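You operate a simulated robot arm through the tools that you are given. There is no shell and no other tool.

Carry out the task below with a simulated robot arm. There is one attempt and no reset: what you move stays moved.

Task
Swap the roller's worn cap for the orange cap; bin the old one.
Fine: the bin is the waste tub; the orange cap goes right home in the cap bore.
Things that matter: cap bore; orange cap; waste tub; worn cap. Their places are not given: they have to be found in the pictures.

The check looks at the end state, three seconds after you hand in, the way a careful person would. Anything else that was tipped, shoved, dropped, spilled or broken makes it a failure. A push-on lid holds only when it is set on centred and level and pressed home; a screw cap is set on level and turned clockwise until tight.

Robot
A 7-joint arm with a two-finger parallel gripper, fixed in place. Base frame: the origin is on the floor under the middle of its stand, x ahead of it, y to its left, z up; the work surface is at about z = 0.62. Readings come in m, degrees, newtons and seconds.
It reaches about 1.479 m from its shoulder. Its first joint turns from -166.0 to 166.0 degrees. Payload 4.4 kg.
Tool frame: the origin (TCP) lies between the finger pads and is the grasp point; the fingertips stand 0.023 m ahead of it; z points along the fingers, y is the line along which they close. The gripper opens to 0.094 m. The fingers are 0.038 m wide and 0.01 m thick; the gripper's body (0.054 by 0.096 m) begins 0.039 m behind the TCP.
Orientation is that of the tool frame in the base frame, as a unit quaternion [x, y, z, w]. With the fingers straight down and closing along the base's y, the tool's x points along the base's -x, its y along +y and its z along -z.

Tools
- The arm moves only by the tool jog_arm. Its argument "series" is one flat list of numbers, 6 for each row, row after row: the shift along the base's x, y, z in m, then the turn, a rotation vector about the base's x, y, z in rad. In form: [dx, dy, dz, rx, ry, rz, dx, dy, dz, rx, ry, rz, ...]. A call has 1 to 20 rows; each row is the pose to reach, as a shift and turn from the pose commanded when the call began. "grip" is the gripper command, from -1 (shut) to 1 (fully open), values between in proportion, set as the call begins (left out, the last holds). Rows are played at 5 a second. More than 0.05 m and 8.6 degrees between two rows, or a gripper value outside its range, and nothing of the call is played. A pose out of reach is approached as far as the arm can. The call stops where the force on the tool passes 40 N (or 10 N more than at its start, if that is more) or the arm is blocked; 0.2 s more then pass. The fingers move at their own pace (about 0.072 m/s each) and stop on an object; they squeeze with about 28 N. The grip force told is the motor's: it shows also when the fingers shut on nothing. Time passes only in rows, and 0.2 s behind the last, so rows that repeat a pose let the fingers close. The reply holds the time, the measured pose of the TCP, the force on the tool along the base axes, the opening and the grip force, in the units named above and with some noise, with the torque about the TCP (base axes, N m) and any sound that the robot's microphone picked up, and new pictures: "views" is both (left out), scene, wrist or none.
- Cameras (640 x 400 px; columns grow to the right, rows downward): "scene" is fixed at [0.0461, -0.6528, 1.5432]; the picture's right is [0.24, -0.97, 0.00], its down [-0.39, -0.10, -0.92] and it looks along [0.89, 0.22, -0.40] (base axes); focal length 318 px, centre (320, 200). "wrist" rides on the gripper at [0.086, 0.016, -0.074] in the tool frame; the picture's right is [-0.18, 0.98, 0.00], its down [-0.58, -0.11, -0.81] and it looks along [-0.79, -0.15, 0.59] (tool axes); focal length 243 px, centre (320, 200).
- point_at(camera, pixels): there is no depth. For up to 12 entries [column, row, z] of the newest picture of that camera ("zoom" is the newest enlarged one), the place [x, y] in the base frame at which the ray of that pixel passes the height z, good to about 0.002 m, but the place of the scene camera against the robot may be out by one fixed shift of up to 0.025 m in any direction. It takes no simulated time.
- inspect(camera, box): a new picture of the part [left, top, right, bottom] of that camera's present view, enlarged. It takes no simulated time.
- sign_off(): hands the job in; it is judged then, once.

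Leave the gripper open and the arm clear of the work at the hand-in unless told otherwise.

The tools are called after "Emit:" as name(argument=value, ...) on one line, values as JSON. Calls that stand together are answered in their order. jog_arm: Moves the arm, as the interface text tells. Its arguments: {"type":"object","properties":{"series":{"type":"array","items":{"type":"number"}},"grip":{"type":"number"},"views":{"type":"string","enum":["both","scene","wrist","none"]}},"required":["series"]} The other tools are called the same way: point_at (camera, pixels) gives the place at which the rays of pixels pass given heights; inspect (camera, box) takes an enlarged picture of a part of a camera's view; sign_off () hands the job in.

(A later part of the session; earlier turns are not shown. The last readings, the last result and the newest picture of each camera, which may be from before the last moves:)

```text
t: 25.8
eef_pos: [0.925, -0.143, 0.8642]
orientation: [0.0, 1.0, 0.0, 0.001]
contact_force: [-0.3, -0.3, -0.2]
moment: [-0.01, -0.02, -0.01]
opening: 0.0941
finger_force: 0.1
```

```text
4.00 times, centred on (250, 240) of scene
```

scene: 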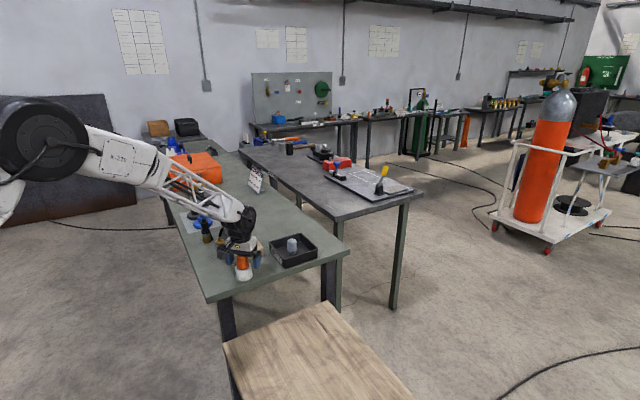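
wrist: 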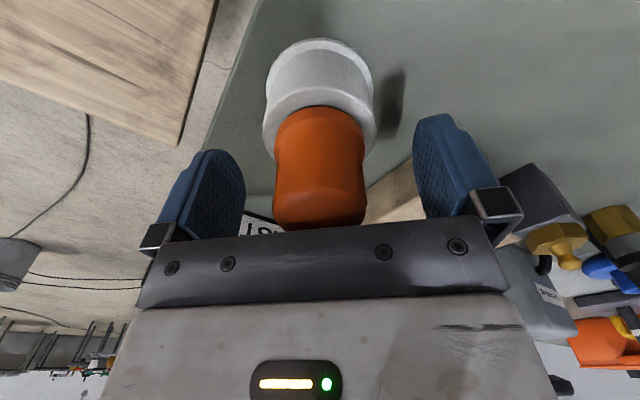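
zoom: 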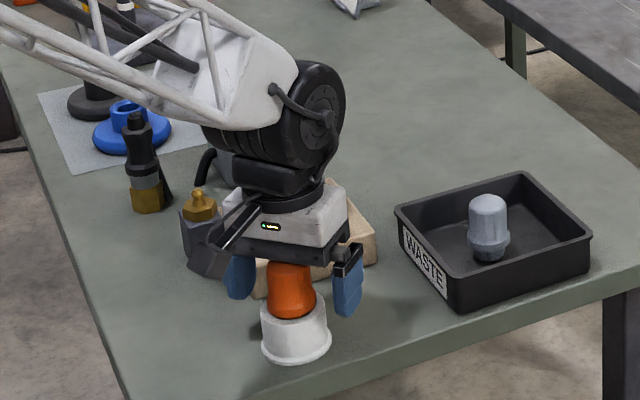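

Base edge row and centring match the reference: zoom (232–408), base at 147. I'll close on the orange cap.

Emit:
jog_arm(series=[0, 0, 0, 0, 0, 0, 0, 0, 0, 0, 0, 0, 0, 0, 0, 0, 0, 0, 0, 0, 0, 0, 0, 0, 0, 0, 0, 0, 0, 0], grip=-1, views="wrist")

Emit:
inspect(camera="wrist", box=[220, 30, 420, 240])

```text
t: 27.0
eef_pos: [0.9251, -0.142, 0.8649]
orientation: [0.0, 1.0, -0.001, 0.0]
contact_force: [-0.7, 27.3, 1.0]
moment: [0.86, -0.02, 0.04]
opening: 0.0615
finger_force: 44.9
```

wrist: 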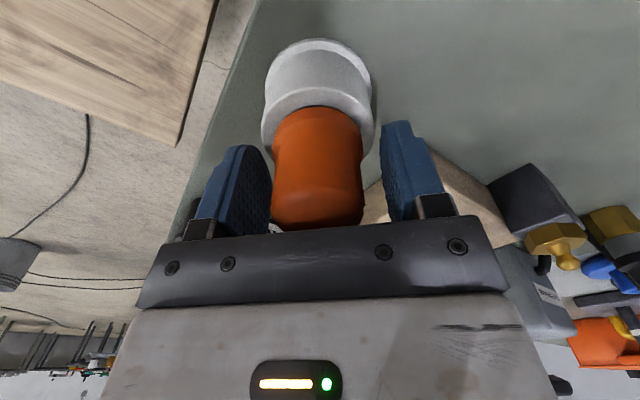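

```text
1.90 times, centred on (320, 135) of wrist
```

zoom: 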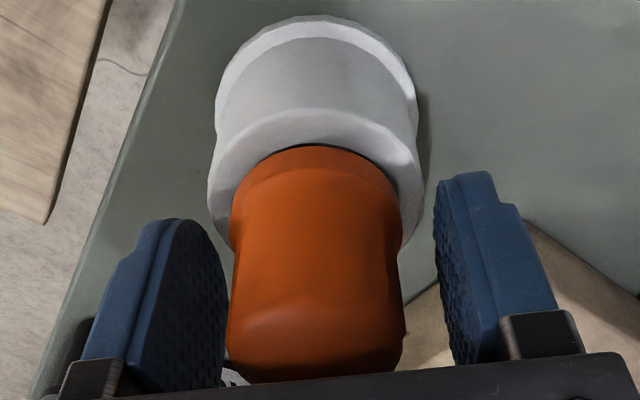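

The fingers stopped early: opening 0.0615 m with +27 N in y at about fingertip height. The right fingertip is catching the holder's rim rather than the cap. I'll open again straight away and see whether anything moved.

Emit:
jog_arm(series=[0, 0, 0, 0, 0, 0, 0, 0, 0, 0, 0, 0, 0, 0, 0, 0, 0, 0], grip=1, views="both")

Emit:
inspect(camera="wrist", box=[220, 30, 420, 240])

Emit:
inspect(camera="scene", box=[210, 220, 280, 290])

```text
t: 27.8
eef_pos: [0.9246, -0.1427, 0.8657]
orientation: [0.001, 1.0, -0.001, -0.001]
contact_force: [-0.4, 0.2, -0.2]
moment: [0.02, 0.01, 0.0]
opening: 0.094
finger_force: 0.1
```

scene: 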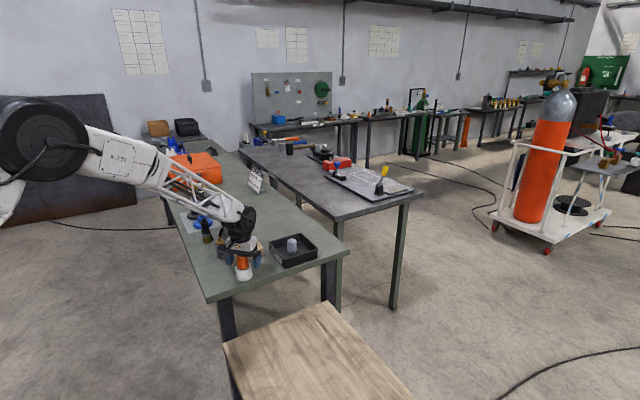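
wrist: 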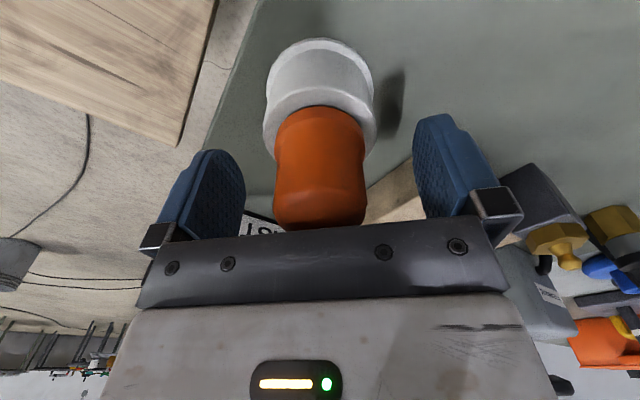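

```text
1.90 times, centred on (320, 135) of wrist
```

zoom: 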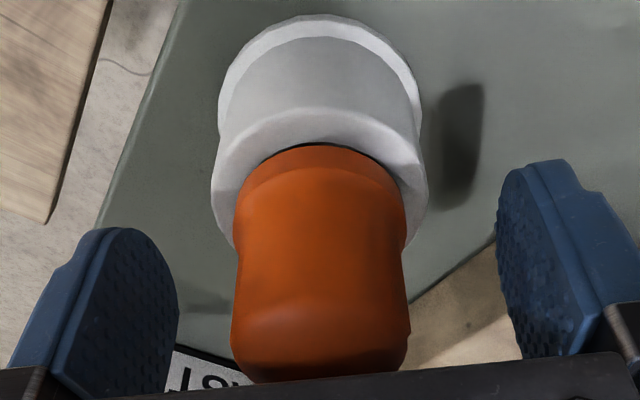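

```text
5.71 times, centred on (245, 255) of scene
```

zoom: 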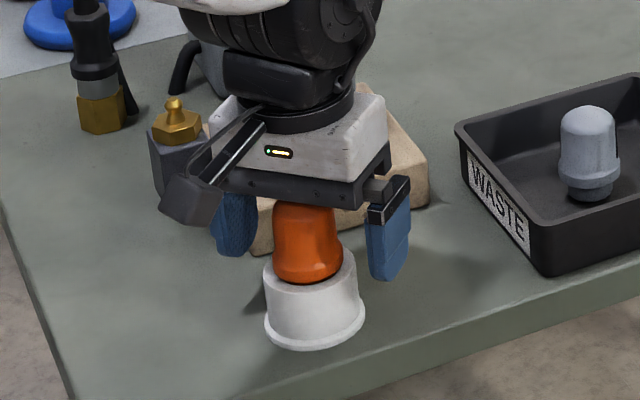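

Nothing shifted: holder and cap are at the same pixels as before. I'll raise 8 mm so the tips clear the rim, then close again.

Emit:
jog_arm(series=[0, 0, 0.004, 0, 0, 0, 0, 0, 0.008, 0, 0, 0, 0, 0, 0.008, 0, 0, 0], views="none")

Emit:
jog_arm(series=[0, 0, 0, 0, 0, 0, 0, 0, 0, 0, 0, 0, 0, 0, 0, 0, 0, 0, 0, 0, 0, 0, 0, 0, 0, 0, 0, 0, 0, 0], grip=-1, views="wrist")

Emit:
inspect(camera="wrist", box=[220, 30, 420, 240])

```text
t: 28.6
eef_pos: [0.925, -0.1415, 0.8728]
orientation: [0.0, 1.0, 0.0, 0.0]
contact_force: [0.2, 0.0, 0.2]
moment: [0.03, 0.02, 0.02]
opening: 0.094
finger_force: 0.0
```

```text
t: 29.8
eef_pos: [0.9247, -0.1412, 0.8723]
orientation: [0.001, 1.0, 0.0, -0.001]
contact_force: [-0.4, -0.2, 0.1]
moment: [-0.01, 0.01, -0.01]
opening: 0.0394
finger_force: 27.8
```

wrist: 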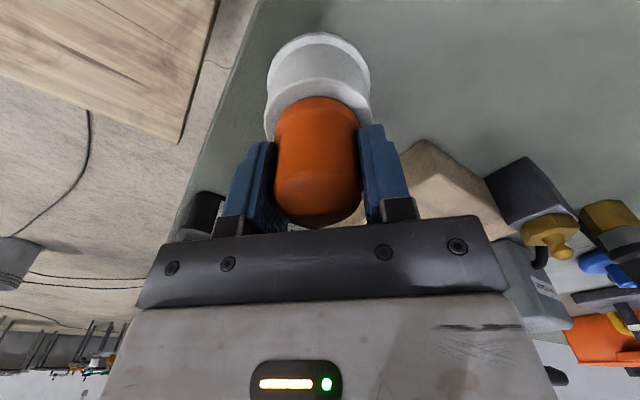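

```text
1.90 times, centred on (320, 135) of wrist
```

zoom: 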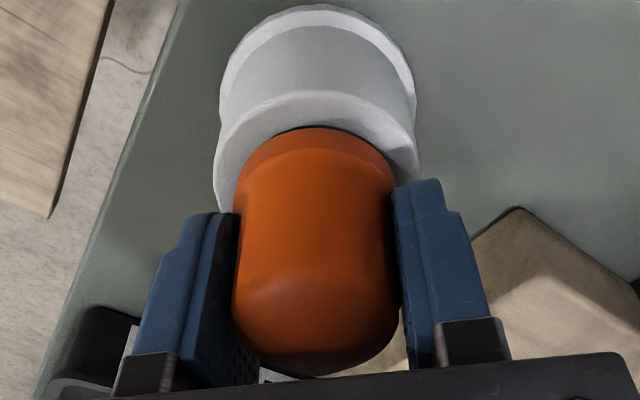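

This time the grip is clean: opening 0.0394 m, 27.8 N, no side force. I'll lift slowly and watch the force.

Emit:
jog_arm(series=[0, 0, 0.003, 0, 0, 0, 0, 0, 0.006, 0, 0, 0, 0, 0, 0.01, 0, 0, 0, 0, 0, 0.01, 0, 0, 0], views="wrist")

```text
t: 30.8
eef_pos: [0.924, -0.1426, 0.8828]
orientation: [0.0, 1.0, -0.001, 0.0]
contact_force: [0.6, -0.5, 0.1]
moment: [0.01, -0.02, 0.01]
opening: 0.0393
finger_force: 27.3
```

wrist: 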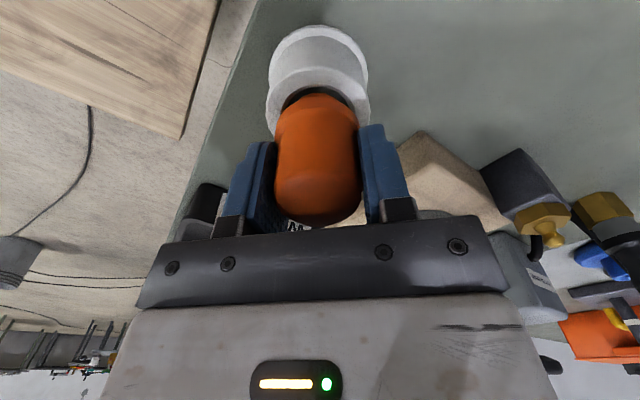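

The cap is rising with the fingers and the holder stays put. I'll lift to z≈1.15.

Emit:
jog_arm(series=[0, 0, 0.015, 0, 0, 0, 0, 0, 0.035, 0, 0, 0, 0, 0, 0.07, 0, 0, 0, 0, 0, 0.11, 0, 0, 0, 0, 0, 0.15, 0, 0, 0, 0, 0, 0.19, 0, 0, 0, 0, 0, 0.23, 0, 0, 0, 0, 0, 0.27, 0, 0, 0, 0, 0, 0.27, 0, 0, 0], views="both")

Emit:
inspect(camera="wrist", box=[220, 80, 420, 240])

Emit:
inspect(camera="scene", box=[200, 150, 330, 290])

```text
t: 32.8
eef_pos: [0.924, -0.143, 1.1527]
orientation: [0.0, 1.0, 0.0, 0.0]
contact_force: [0.0, -0.3, -0.8]
moment: [0.02, 0.03, -0.02]
opening: 0.039
finger_force: 28.5
```

scene: 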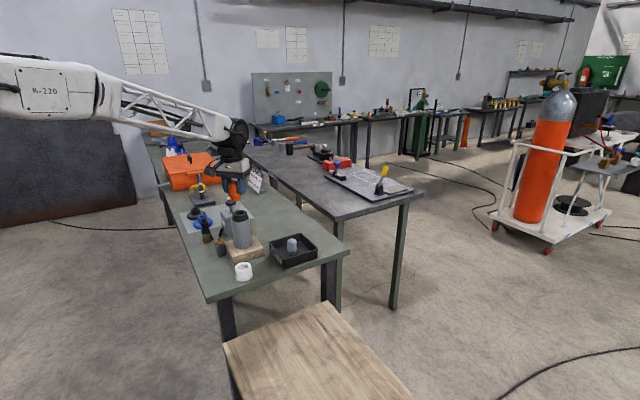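
wrist: 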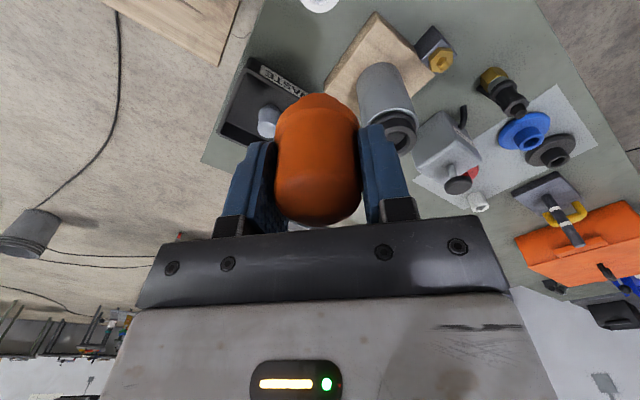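

```text
2.50 times, centred on (320, 160) of wrist
```

zoom: 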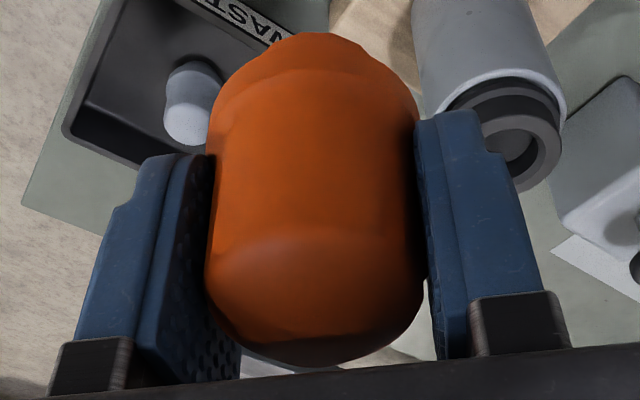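

```text
2.86 times, centred on (265, 220) of scene
```

zoom: 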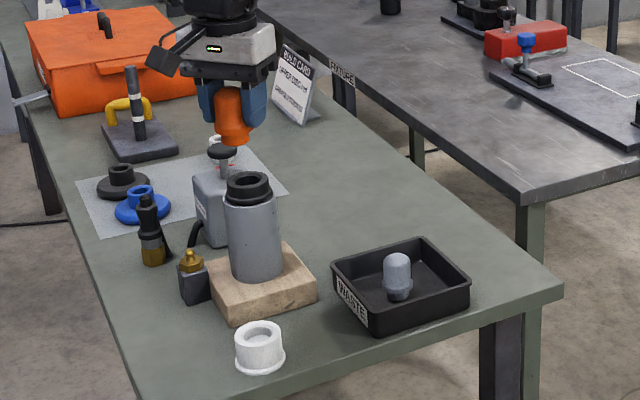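

The orange cap is held straight, about 7–8 mm lower in the fingers than the worn one was. The worn cap is in the tray, and the roller and holder are undisturbed. I'll return to the recorded bore position (shift +0.1395, +0.071) at this height, then hover at TCP z≈1.053 to check alignment.

Emit:
jog_arm(series=[0.03, 0.015, 0, 0, 0, 0, 0.06, 0.03, 0, 0, 0, 0, 0.09, 0.045, 0, 0, 0, 0, 0.12, 0.06, 0, 0, 0, 0, 0.1395, 0.071, 0, 0, 0, 0, 0.1395, 0.071, -0.03, 0, 0, 0, 0.1395, 0.071, -0.06, 0, 0, 0, 0.1395, 0.071, -0.08, 0, 0, 0, 0.1395, 0.071, -0.1, 0, 0, 0, 0.1395, 0.071, -0.1, 0, 0, 0, 0.1395, 0.071, -0.1, 0, 0, 0], views="both")

Emit:
inspect(camera="wrist", box=[220, 0, 420, 240])

Emit:
inspect(camera="scene", box=[205, 165, 285, 225])

```text
t: 35.2
eef_pos: [1.065, -0.0698, 1.0515]
orientation: [0.0, 1.0, 0.0, 0.0]
contact_force: [0.6, 0.3, -1.1]
moment: [-0.03, -0.01, -0.02]
opening: 0.0392
finger_force: 27.8
```

scene: 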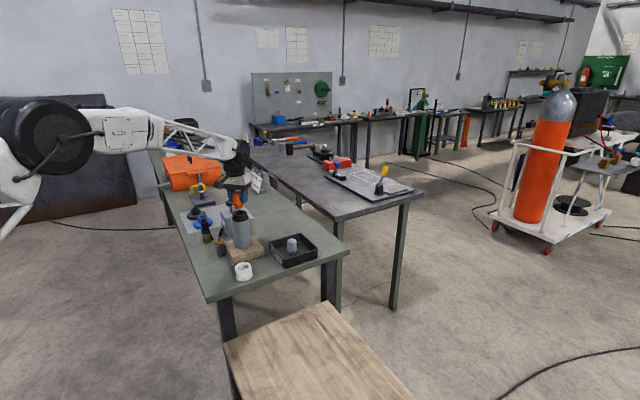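
wrist: 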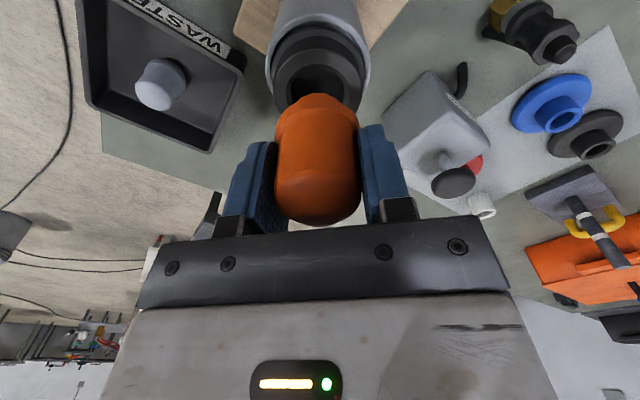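

```text
1.67 times, centred on (320, 120) of wrist
```

zoom: 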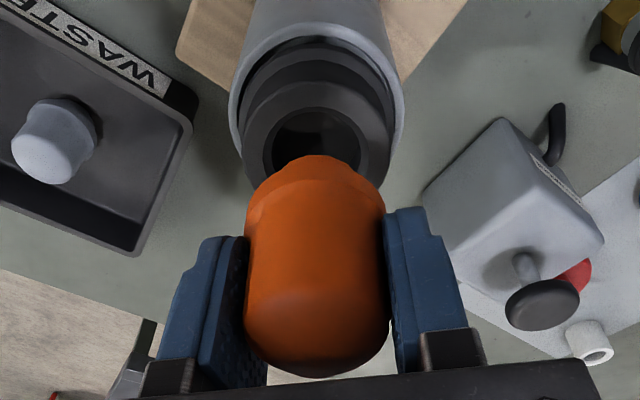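

```text
6.67 times, centred on (245, 195) of scene
```

zoom: 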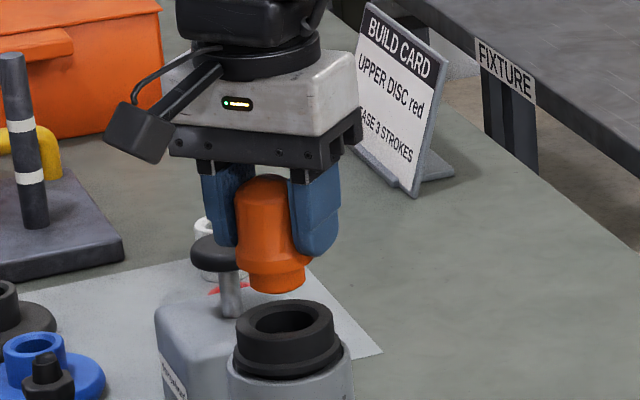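

In the wrist view, cap (column ~317.5) and bore (column ~318.8) line up along y. The scene view hints that the cap may sit a few mm to -x of the bore. Before inserting, I'll zoom in tightly on both views.

Emit:
inspect(camera="scene", box=[222, 195, 262, 220])

Emit:
inspect(camera="wrist", box=[260, 20, 380, 110])

```text
16.00 times, centred on (242, 208) of scene
```

zoom: 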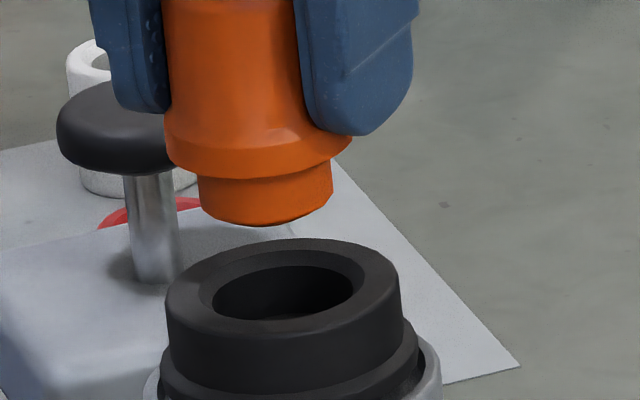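

```text
4.44 times, centred on (320, 65) of wrist
```

zoom: 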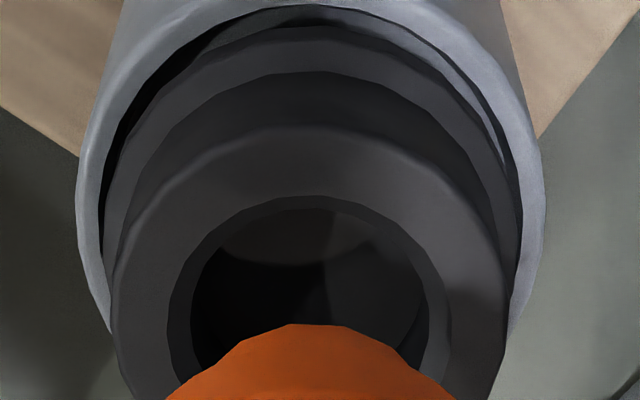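

The tight views put the bore about 1 mm to -y and between 0 and 4 mm to +x of the held cap, with the x estimate poorly determined. The bore has a wide chamfer (0.0405 m over a 0.0344 m bore, spigot 0.033 m). For a firm x reading I'll rise 0.06 m and turn the gripper 90° about the vertical, so the wrist camera looks across from the side.

Emit:
jog_arm(series=[0, 0, 0.03, 0, 0, 0, 0, 0, 0.06, 0, 0, 0, 0, 0, 0.06, 0, 0, -0.13, 0, 0, 0.06, 0, 0, -0.26, 0, 0, 0.06, 0, 0, -0.39, 0, 0, 0.06, 0, 0, -0.52, 0, 0, 0.06, 0, 0, -0.65, 0, 0, 0.06, 0, 0, -0.78, 0, 0, 0.06, 0, 0, -0.91, 0, 0, 0.06, 0, 0, -1.04, 0, 0, 0.06, 0, 0, -1.17, 0, 0, 0.06, 0, 0, -1.3, 0, 0, 0.06, 0, 0, -1.43, 0, 0, 0.06, 0, 0, -1.5708, 0, 0, 0.06, 0, 0, -1.5708, 0, 0, 0.06, 0, 0, -1.5708], views="both")

```text
t: 38.6
eef_pos: [1.0639, -0.0708, 1.1116]
orientation: [0.707, 0.707, 0.0, -0.001]
contact_force: [0.0, 0.0, -1.2]
moment: [0.0, 0.0, -0.03]
opening: 0.039
finger_force: 28.1
```

scene: 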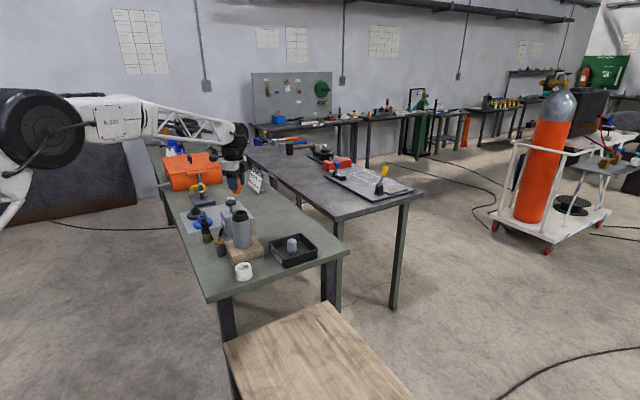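
wrist: 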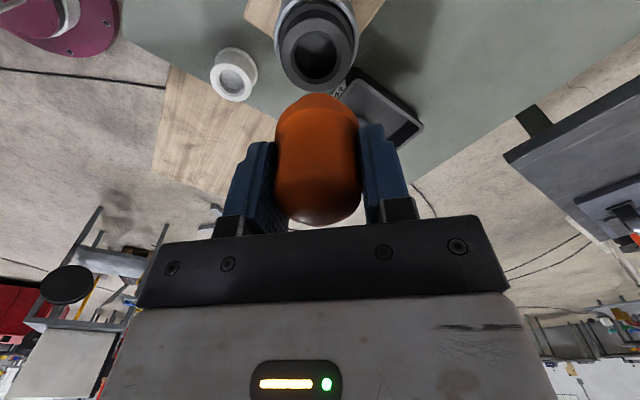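

The turn worked, and the camera now looks from the +y side with image right at about base +x. I'll zoom tightly on the bore and on the held cap in both views.

Emit:
inspect(camera="wrist", box=[255, 0, 385, 120])

Emit:
inspect(camera="scene", box=[217, 178, 265, 222])

```text
3.33 times, centred on (320, 60) of wrist
```

zoom: 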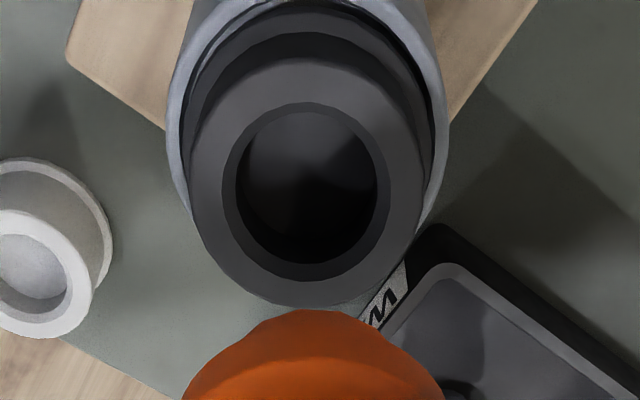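

```text
9.09 times, centred on (241, 200) of scene
```

zoom: 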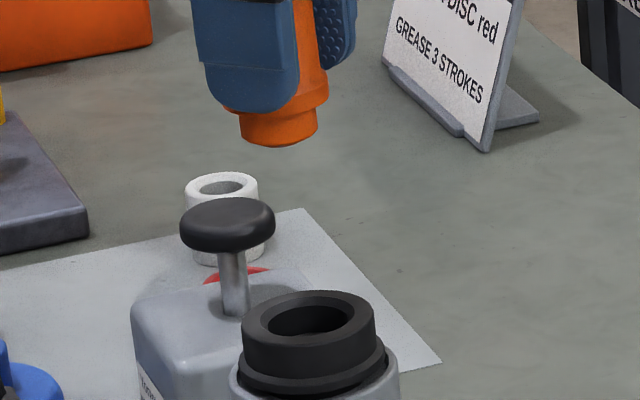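

The rotated views give firmer numbers. The bore is about 3 mm to -x of the tool axis, and the cap sits about 4 mm to +y of the bore, because of its offset in the fingers along tool x. I'll keep this orientation, shift by (-0.003, -0.0042), lower to z≈1.058 and check again.

Emit:
jog_arm(series=[-0.003, -0.0042, 0, 0, 0, 0, -0.003, -0.0042, -0.03, 0, 0, 0, -0.003, -0.0042, -0.055, 0, 0, 0, -0.003, -0.0042, -0.055, 0, 0, 0, -0.003, -0.0042, -0.055, 0, 0, 0], views="both")

Emit:
inspect(camera="wrist", box=[255, 10, 385, 120])

Emit:
inspect(camera="scene", box=[222, 192, 262, 217])

```text
t: 39.8
eef_pos: [1.061, -0.0744, 1.0571]
orientation: [0.708, 0.707, 0.0, 0.0]
contact_force: [-0.3, 0.5, -1.3]
moment: [-0.03, 0.01, 0.0]
opening: 0.0391
finger_force: 28.0
```

scene: 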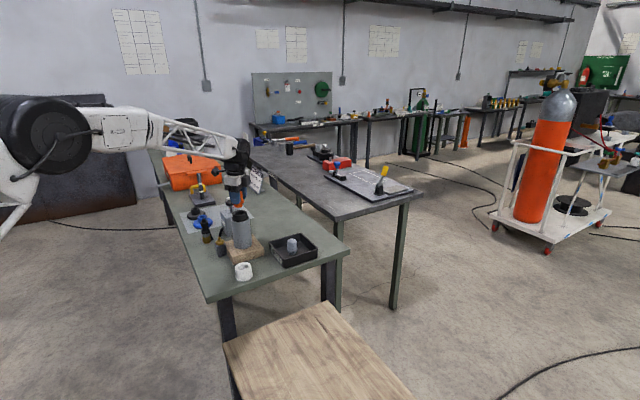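
wrist: 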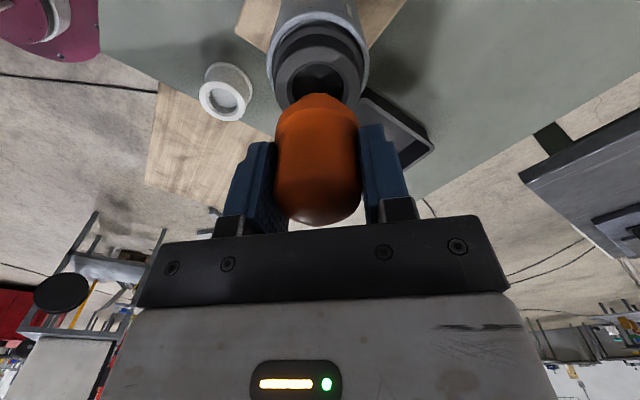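

```text
3.64 times, centred on (320, 65) of wrist
```

zoom: 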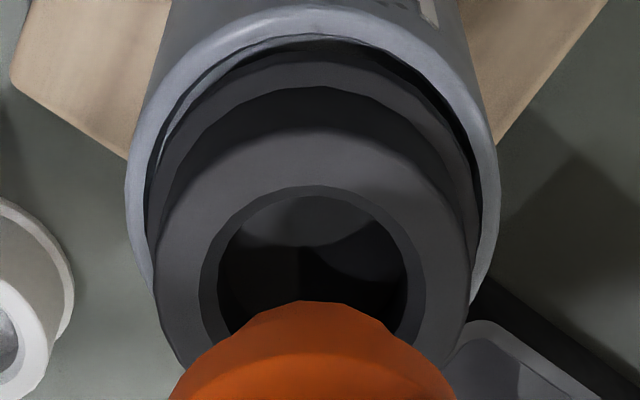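

```text
16.00 times, centred on (242, 204) of scene
```

zoom: 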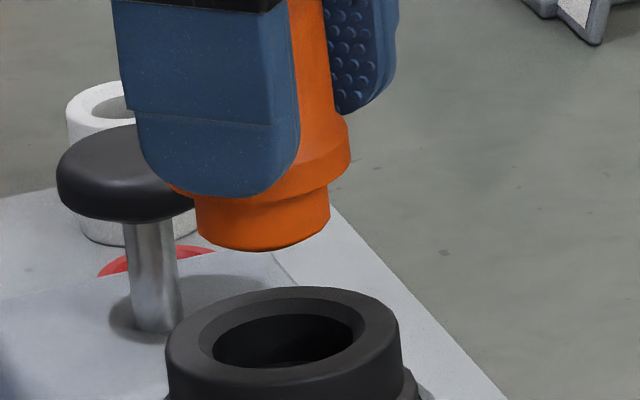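

In x, bore and cap are within about 0.3 mm (wrist columns 312 and 312.5). In y, the scene view still shows the bore about 1.5 mm to -y. I'll trim by (-0.0005, -0.0014), well inside the chamfer's catch range, and descend slowly to TCP z≈1.030 while watching forces.

Emit:
jog_arm(series=[-0.0005, -0.0014, 0, 0, 0, 0, -0.0005, -0.0014, -0.008, 0, 0, 0, -0.0005, -0.0014, -0.016, 0, 0, 0, -0.0005, -0.0014, -0.022, 0, 0, 0, -0.0005, -0.0014, -0.028, 0, 0, 0, -0.0005, -0.0014, -0.028, 0, 0, 0], views="both")

Emit:
inspect(camera="scene", box=[222, 192, 262, 217])

Emit:
inspect(camera="wrist", box=[255, 30, 385, 140])

```text
t: 41.2
eef_pos: [1.061, -0.0763, 1.0294]
orientation: [0.707, 0.707, 0.0, 0.0]
contact_force: [0.3, 0.4, -0.5]
moment: [0.01, 0.02, -0.01]
opening: 0.0389
finger_force: 28.4
```

scene: 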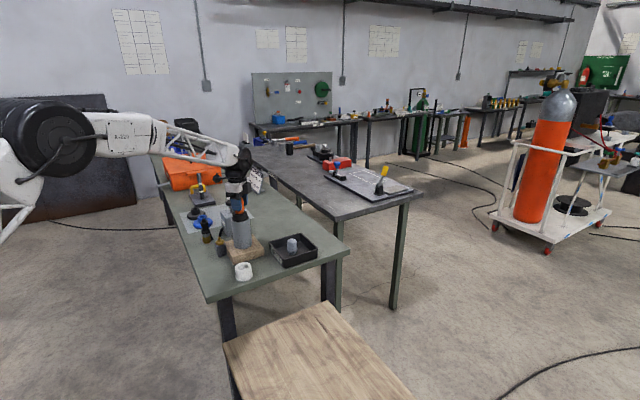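
wrist: 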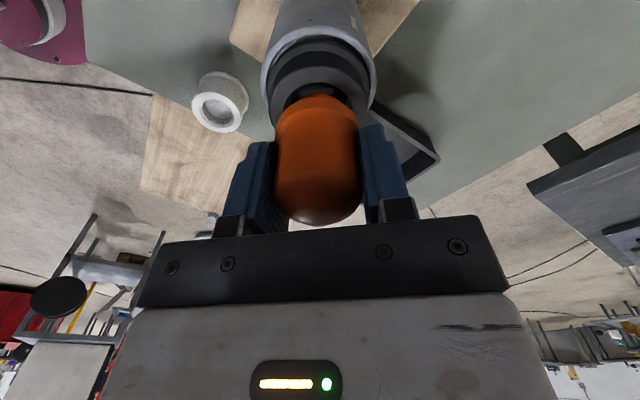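

```text
16.00 times, centred on (242, 204) of scene
```

zoom: 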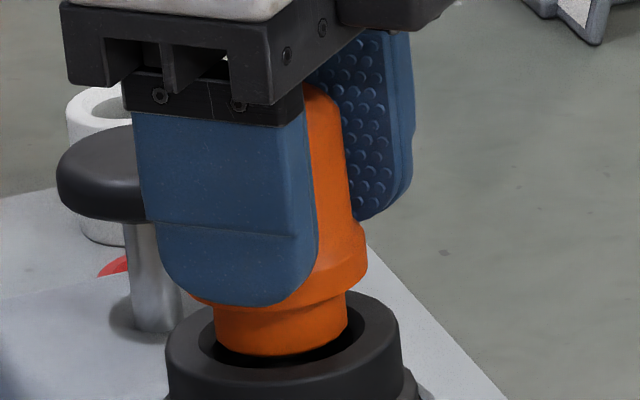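

```text
3.64 times, centred on (320, 85) of wrist
```

zoom: 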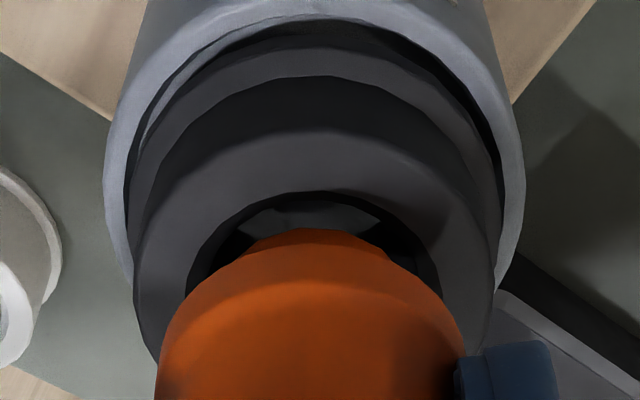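

Both views now show the spigot centred over the bore (scene 280.5 against 283, a fraction of a mm) and just entering the chamfer. There's no contact force yet. I'll continue down in 2 mm steps.

Emit:
jog_arm(series=[0, 0, -0.002, 0, 0, 0, 0, 0, -0.004, 0, 0, 0, 0, 0, -0.006, 0, 0, 0, 0, 0, -0.008, 0, 0, 0, 0, 0, -0.008, 0, 0, 0], views="wrist")

Emit:
inspect(camera="scene", box=[222, 192, 262, 217])

```text
t: 42.4
eef_pos: [1.0606, -0.0747, 1.0211]
orientation: [0.707, 0.707, 0.0, 0.0]
contact_force: [0.4, 0.5, 0.0]
moment: [0.0, 0.02, 0.0]
opening: 0.0391
finger_force: 28.1
```

wrist: 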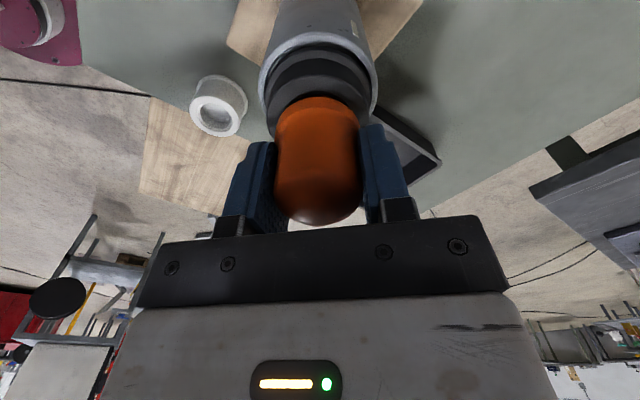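

```text
16.00 times, centred on (242, 204) of scene
```

zoom: 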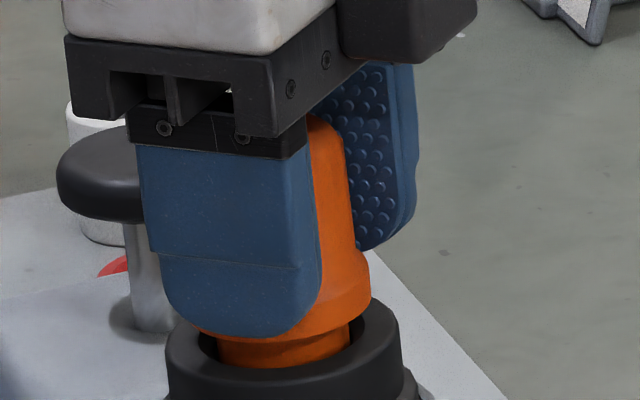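

The spigot is entering freely with no force. I'll continue in 1 mm steps until the flange meets the collar.

Emit:
jog_arm(series=[0, 0, -0.001, 0, 0, 0, 0, 0, -0.002, 0, 0, 0, 0, 0, -0.003, 0, 0, 0, 0, 0, -0.004, 0, 0, 0, 0, 0, -0.004, 0, 0, 0], views="none")

Emit:
inspect(camera="scene", box=[222, 192, 262, 217])

```text
t: 43.6
eef_pos: [1.0598, -0.0761, 1.0171]
orientation: [0.707, 0.707, 0.0, -0.001]
contact_force: [0.3, 0.2, -1.0]
moment: [-0.03, 0.02, -0.02]
opening: 0.0389
finger_force: 27.6
```

```text
16.00 times, centred on (242, 204) of scene
```

zoom: 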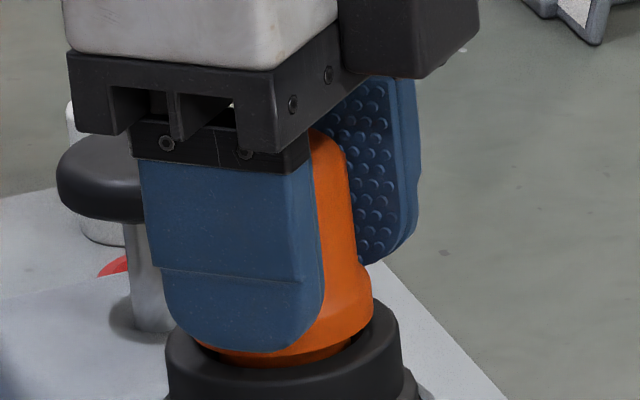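

There's still no contact and a small gap remains under the flange. I'll keep going down in 1 mm steps.

Emit:
jog_arm(series=[0, 0, -0.001, 0, 0, 0, 0, 0, -0.002, 0, 0, 0, 0, 0, -0.003, 0, 0, 0, 0, 0, -0.004, 0, 0, 0, 0, 0, -0.004, 0, 0, 0], views="wrist")

Emit:
inspect(camera="scene", box=[222, 192, 262, 217])

```text
t: 44.8
eef_pos: [1.0609, -0.0762, 1.0156]
orientation: [0.707, 0.707, 0.0, 0.001]
contact_force: [-1.1, 0.3, 25.0]
moment: [0.13, 0.0, 0.13]
opening: 0.0386
finger_force: 28.1
```

wrist: 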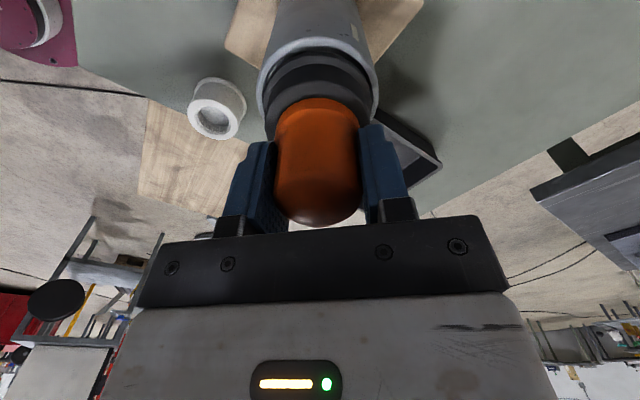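

```text
16.00 times, centred on (242, 204) of scene
```

zoom: 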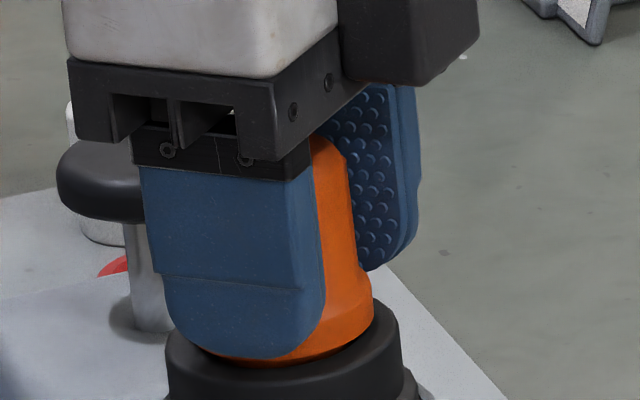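

The flange has met the collar: 25 N upward at TCP z 1.0156, with almost no moment or side force, and it looks flush. I'll press a little further to make sure it is home; the call stops itself at 40 N.

Emit:
jog_arm(series=[0, 0, -0.001, 0, 0, 0, 0, 0, -0.002, 0, 0, 0, 0, 0, -0.003, 0, 0, 0, 0, 0, -0.003, 0, 0, 0], views="none")

Emit:
inspect(camera="scene", box=[222, 192, 262, 217])

Emit:
inspect(camera="wrist", box=[240, 30, 400, 130])

```text
t: 45.8
eef_pos: [1.0611, -0.0771, 1.0101]
orientation: [0.707, 0.707, 0.0, 0.001]
contact_force: [6.1, -0.1, 26.2]
moment: [0.11, -0.2, 0.0]
opening: 0.0387
finger_force: 28.1
```

```text
16.00 times, centred on (242, 204) of scene
```

zoom: 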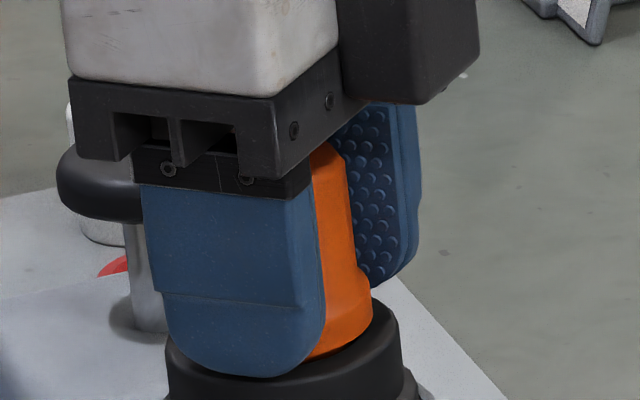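

```text
4.00 times, centred on (320, 80) of wrist
```

zoom: 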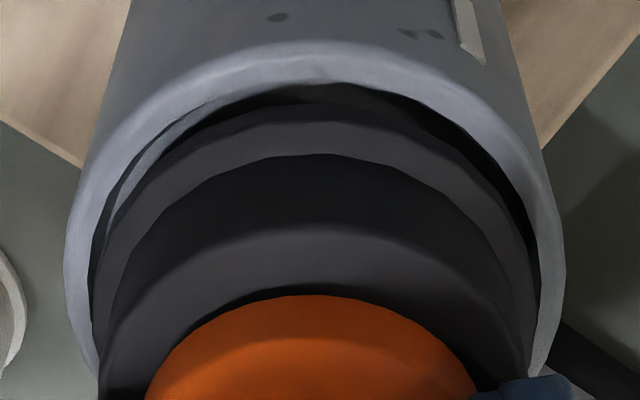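

The TCP went 5 mm lower while the force stayed at ~26 N, so either the cap moved further in or the fingers slipped down it. I'll check with wider zooms.

Emit:
inspect(camera="wrist", box=[220, 30, 420, 240])

Emit:
inspect(camera="scene", box=[210, 175, 275, 255])

```text
1.90 times, centred on (320, 135) of wrist
```

zoom: 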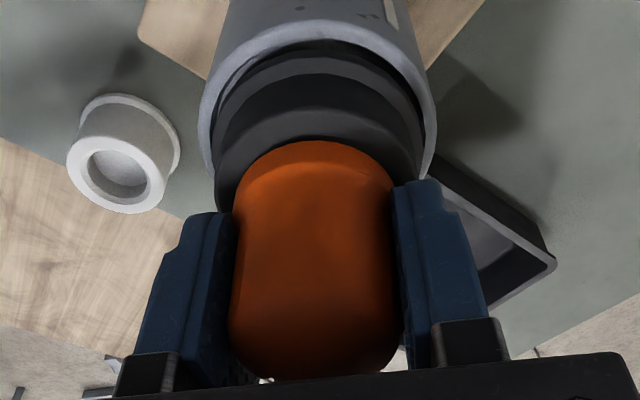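

```text
5.00 times, centred on (242, 215) of scene
```

zoom: 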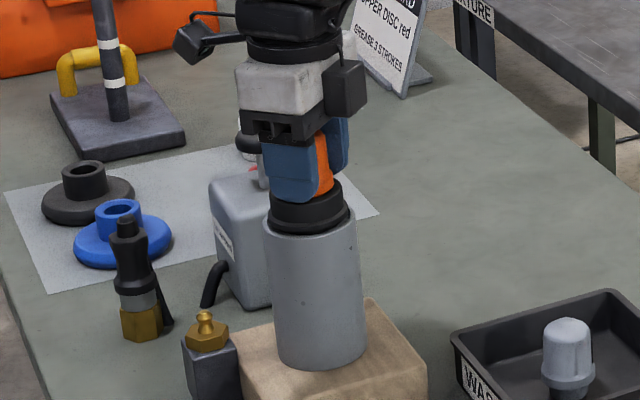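

The fingers slipped down the cap under ~26 N, while the cap sits at the same height the worn one did (base edge and dome rows match the reference). The roller hasn't moved. I'll ease up 2 mm to take the load off, then open.

Emit:
jog_arm(series=[0, 0, 0.001, 0, 0, 0, 0, 0, 0.002, 0, 0, 0, 0, 0, 0.002, 0, 0, 0], views="none")

```text
t: 46.6
eef_pos: [1.0603, -0.0762, 1.0105]
orientation: [0.707, 0.708, 0.0, 0.0]
contact_force: [2.0, -0.3, 8.9]
moment: [0.08, -0.05, -0.02]
opening: 0.0388
finger_force: 27.9
```

The load has eased to about 9 N, still pressing lightly down. I'll open the fingers fully in place.

Emit:
jog_arm(series=[0, 0, 0, 0, 0, 0, 0, 0, 0, 0, 0, 0, 0, 0, 0, 0, 0, 0, 0, 0, 0, 0, 0, 0], grip=1, views="both")

Emit:
inspect(camera="scene", box=[222, 192, 262, 217])

Emit:
inspect(camera="wrist", box=[220, 30, 420, 240])

```text
t: 47.6
eef_pos: [1.0608, -0.0776, 1.0123]
orientation: [0.707, 0.707, 0.0, 0.0]
contact_force: [0.2, -0.6, -0.1]
moment: [0.01, -0.03, -0.02]
opening: 0.0938
finger_force: 0.1
```

scene: 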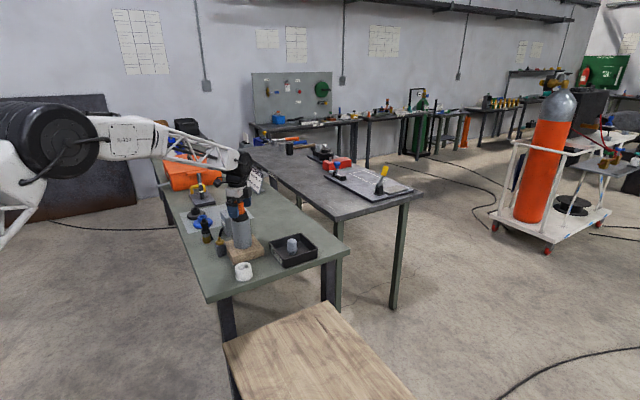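
wrist: 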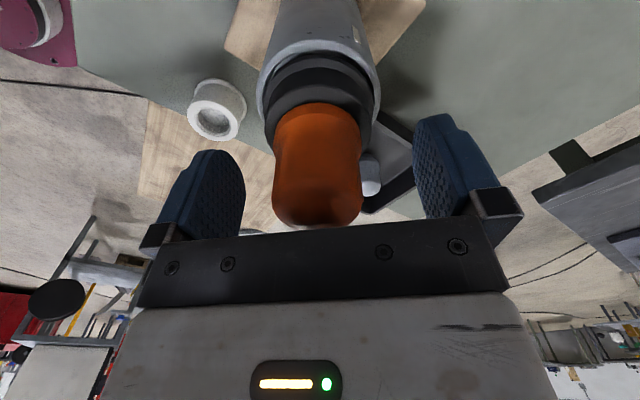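

```text
16.00 times, centred on (242, 204) of scene
```

zoom: 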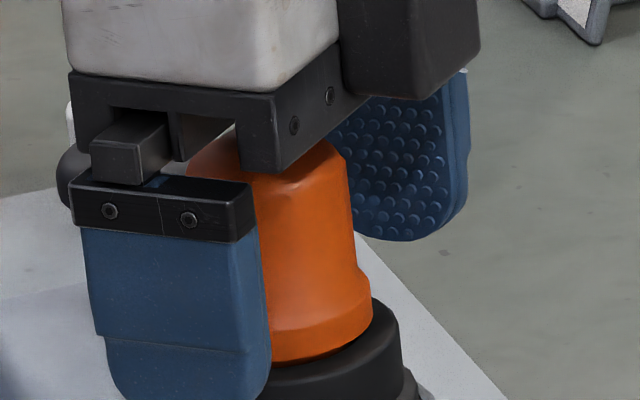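

```text
1.90 times, centred on (320, 135) of wrist
```

zoom: 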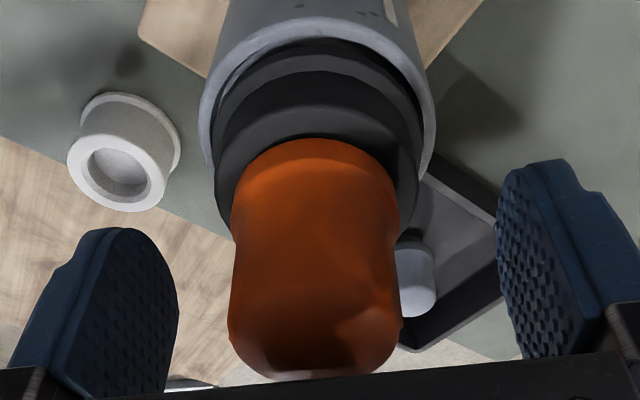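

The fingers are open with no contact, and the cap stands in the bore. I'll lift straight up 0.12 m so it can be inspected unobstructed.

Emit:
jog_arm(series=[0, 0, 0.01, 0, 0, 0, 0, 0, 0.025, 0, 0, 0, 0, 0, 0.05, 0, 0, 0, 0, 0, 0.085, 0, 0, 0, 0, 0, 0.12, 0, 0, 0, 0, 0, 0.12, 0, 0, 0], views="both")

Emit:
inspect(camera="scene", box=[222, 195, 262, 220])

Emit:
inspect(camera="wrist", box=[250, 0, 390, 110])

```text
t: 49.0
eef_pos: [1.0619, -0.0771, 1.1328]
orientation: [0.707, 0.707, 0.0, 0.0]
contact_force: [-0.5, 1.4, 0.5]
moment: [0.01, 0.04, 0.01]
opening: 0.0937
finger_force: 0.0
```

scene: 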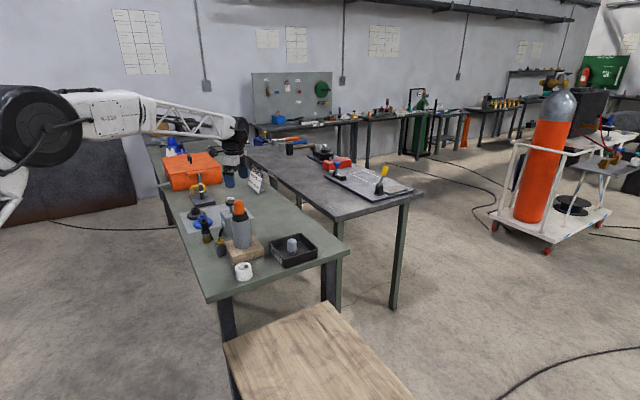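
wrist: 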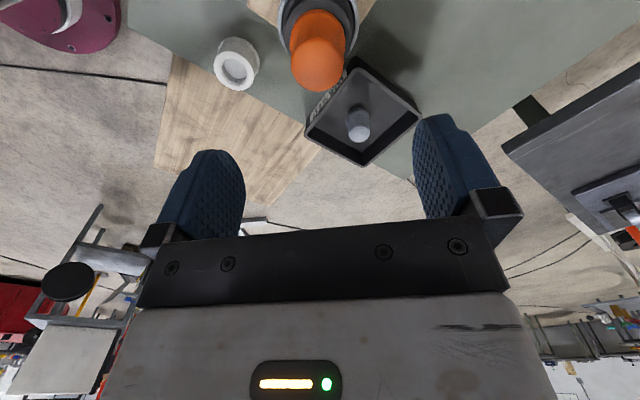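

```text
16.00 times, centred on (242, 208) of scene
```

zoom: 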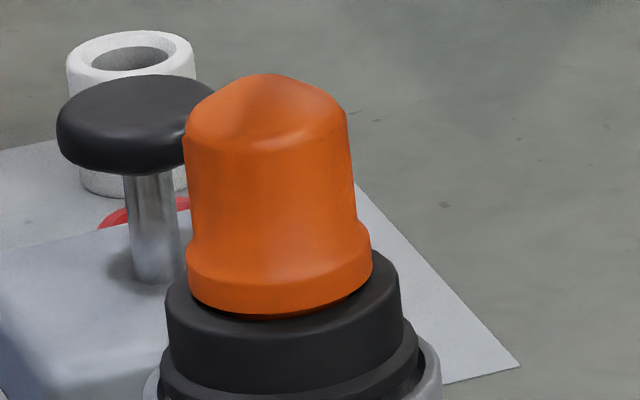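

```text
3.64 times, centred on (320, 55) of wrist
```

zoom: 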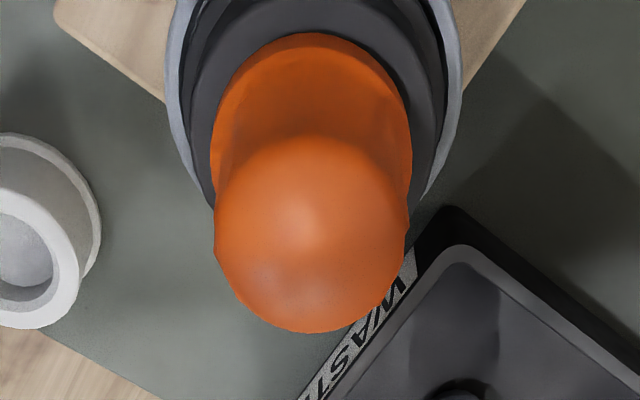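

The orange cap stands centred on the collar. I'll look closely at the flange-to-collar joint for any gap or tilt.

Emit:
inspect(camera="scene", box=[231, 207, 251, 220])

Emit:
inspect(camera="wrist", box=[290, 0, 350, 38])

```text
16.00 times, centred on (241, 214) of scene
```

zoom: 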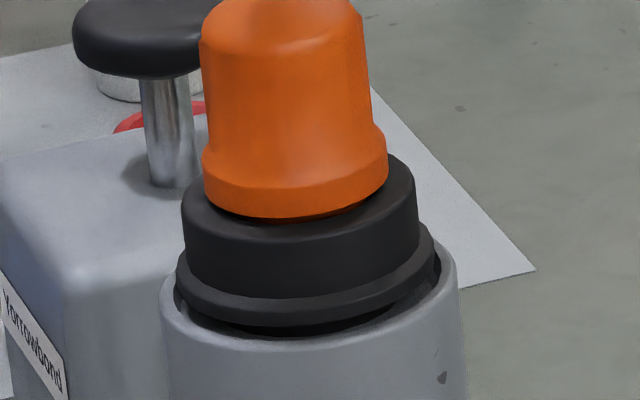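

```text
10.53 times, centred on (320, 19) of wrist
```

zoom: 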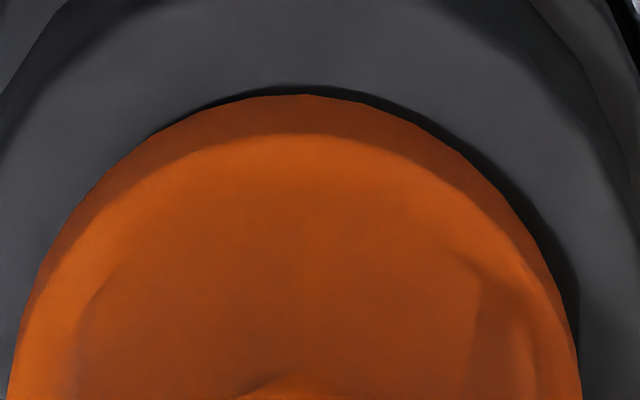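

I can't tell from this whether the dark sliver under the flange is shadow or a small gap. I'll turn the gripper back to its first orientation, return to the exact pose where I photographed the worn cap seated (z≈1.124), and compare the pictures directly.

Emit:
jog_arm(series=[0, 0, 0, 0, 0, 0.13, 0, 0, 0, 0, 0, 0.26, 0, 0, 0, 0, 0, 0.39, 0, 0, 0, 0, 0, 0.52, 0, 0, 0, 0, 0, 0.65, 0, 0, 0, 0, 0, 0.78, 0, 0, 0, 0, 0, 0.91, 0, 0, 0, 0, 0, 1.04, 0, 0, 0, 0, 0, 1.17, 0, 0, 0, 0, 0, 1.3, 0, 0, 0, 0, 0, 1.43, 0.0035, 0.0056, 0, 0, 0, 1.5708, 0.0035, 0.0056, -0.009, 0, 0, 1.5708, 0.0035, 0.0056, -0.009, 0, 0, 1.5708, 0.0035, 0.0056, -0.009, 0, 0, 1.5708], views="both")

Emit:
inspect(camera="wrist", box=[250, 0, 390, 110])

Emit:
inspect(camera="scene", box=[205, 165, 285, 225])

```text
t: 52.2
eef_pos: [1.0645, -0.0709, 1.1235]
orientation: [0.0, 1.0, 0.001, 0.0]
contact_force: [0.0, 1.2, -0.1]
moment: [0.03, 0.0, 0.03]
opening: 0.094
finger_force: 0.1
```

scene: 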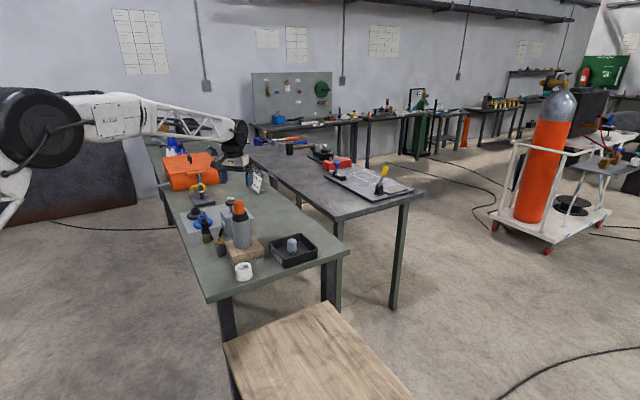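
wrist: 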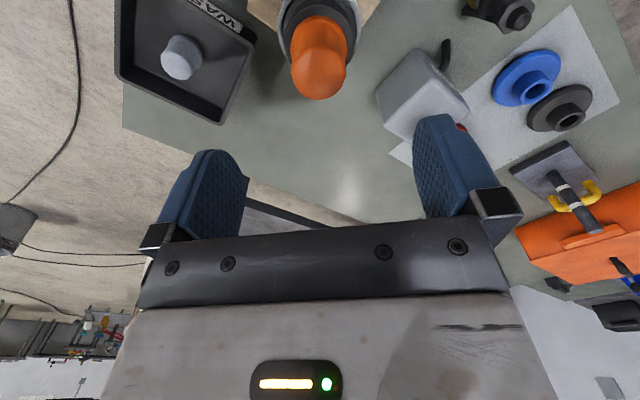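

```text
3.64 times, centred on (320, 55) of wrist
```

zoom: 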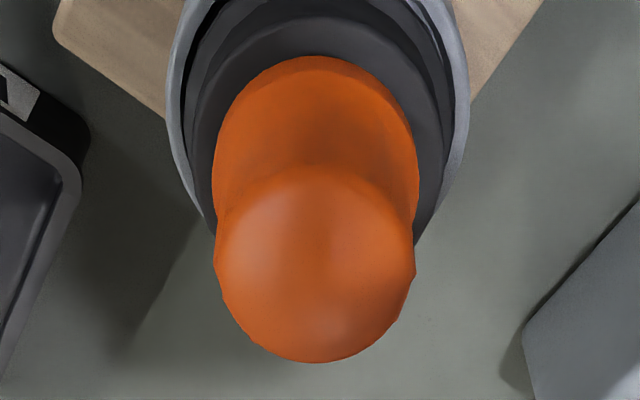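

```text
6.67 times, centred on (245, 195) of scene
```

zoom: 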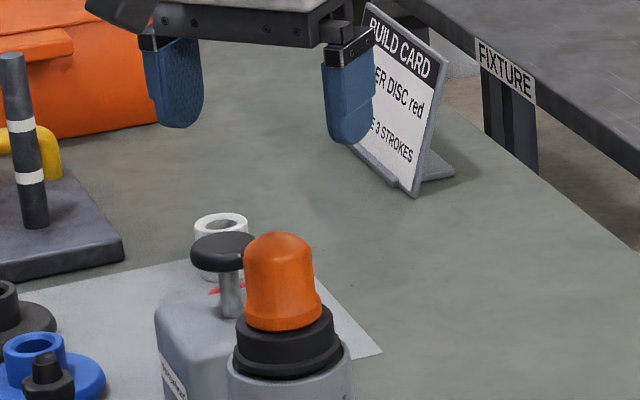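

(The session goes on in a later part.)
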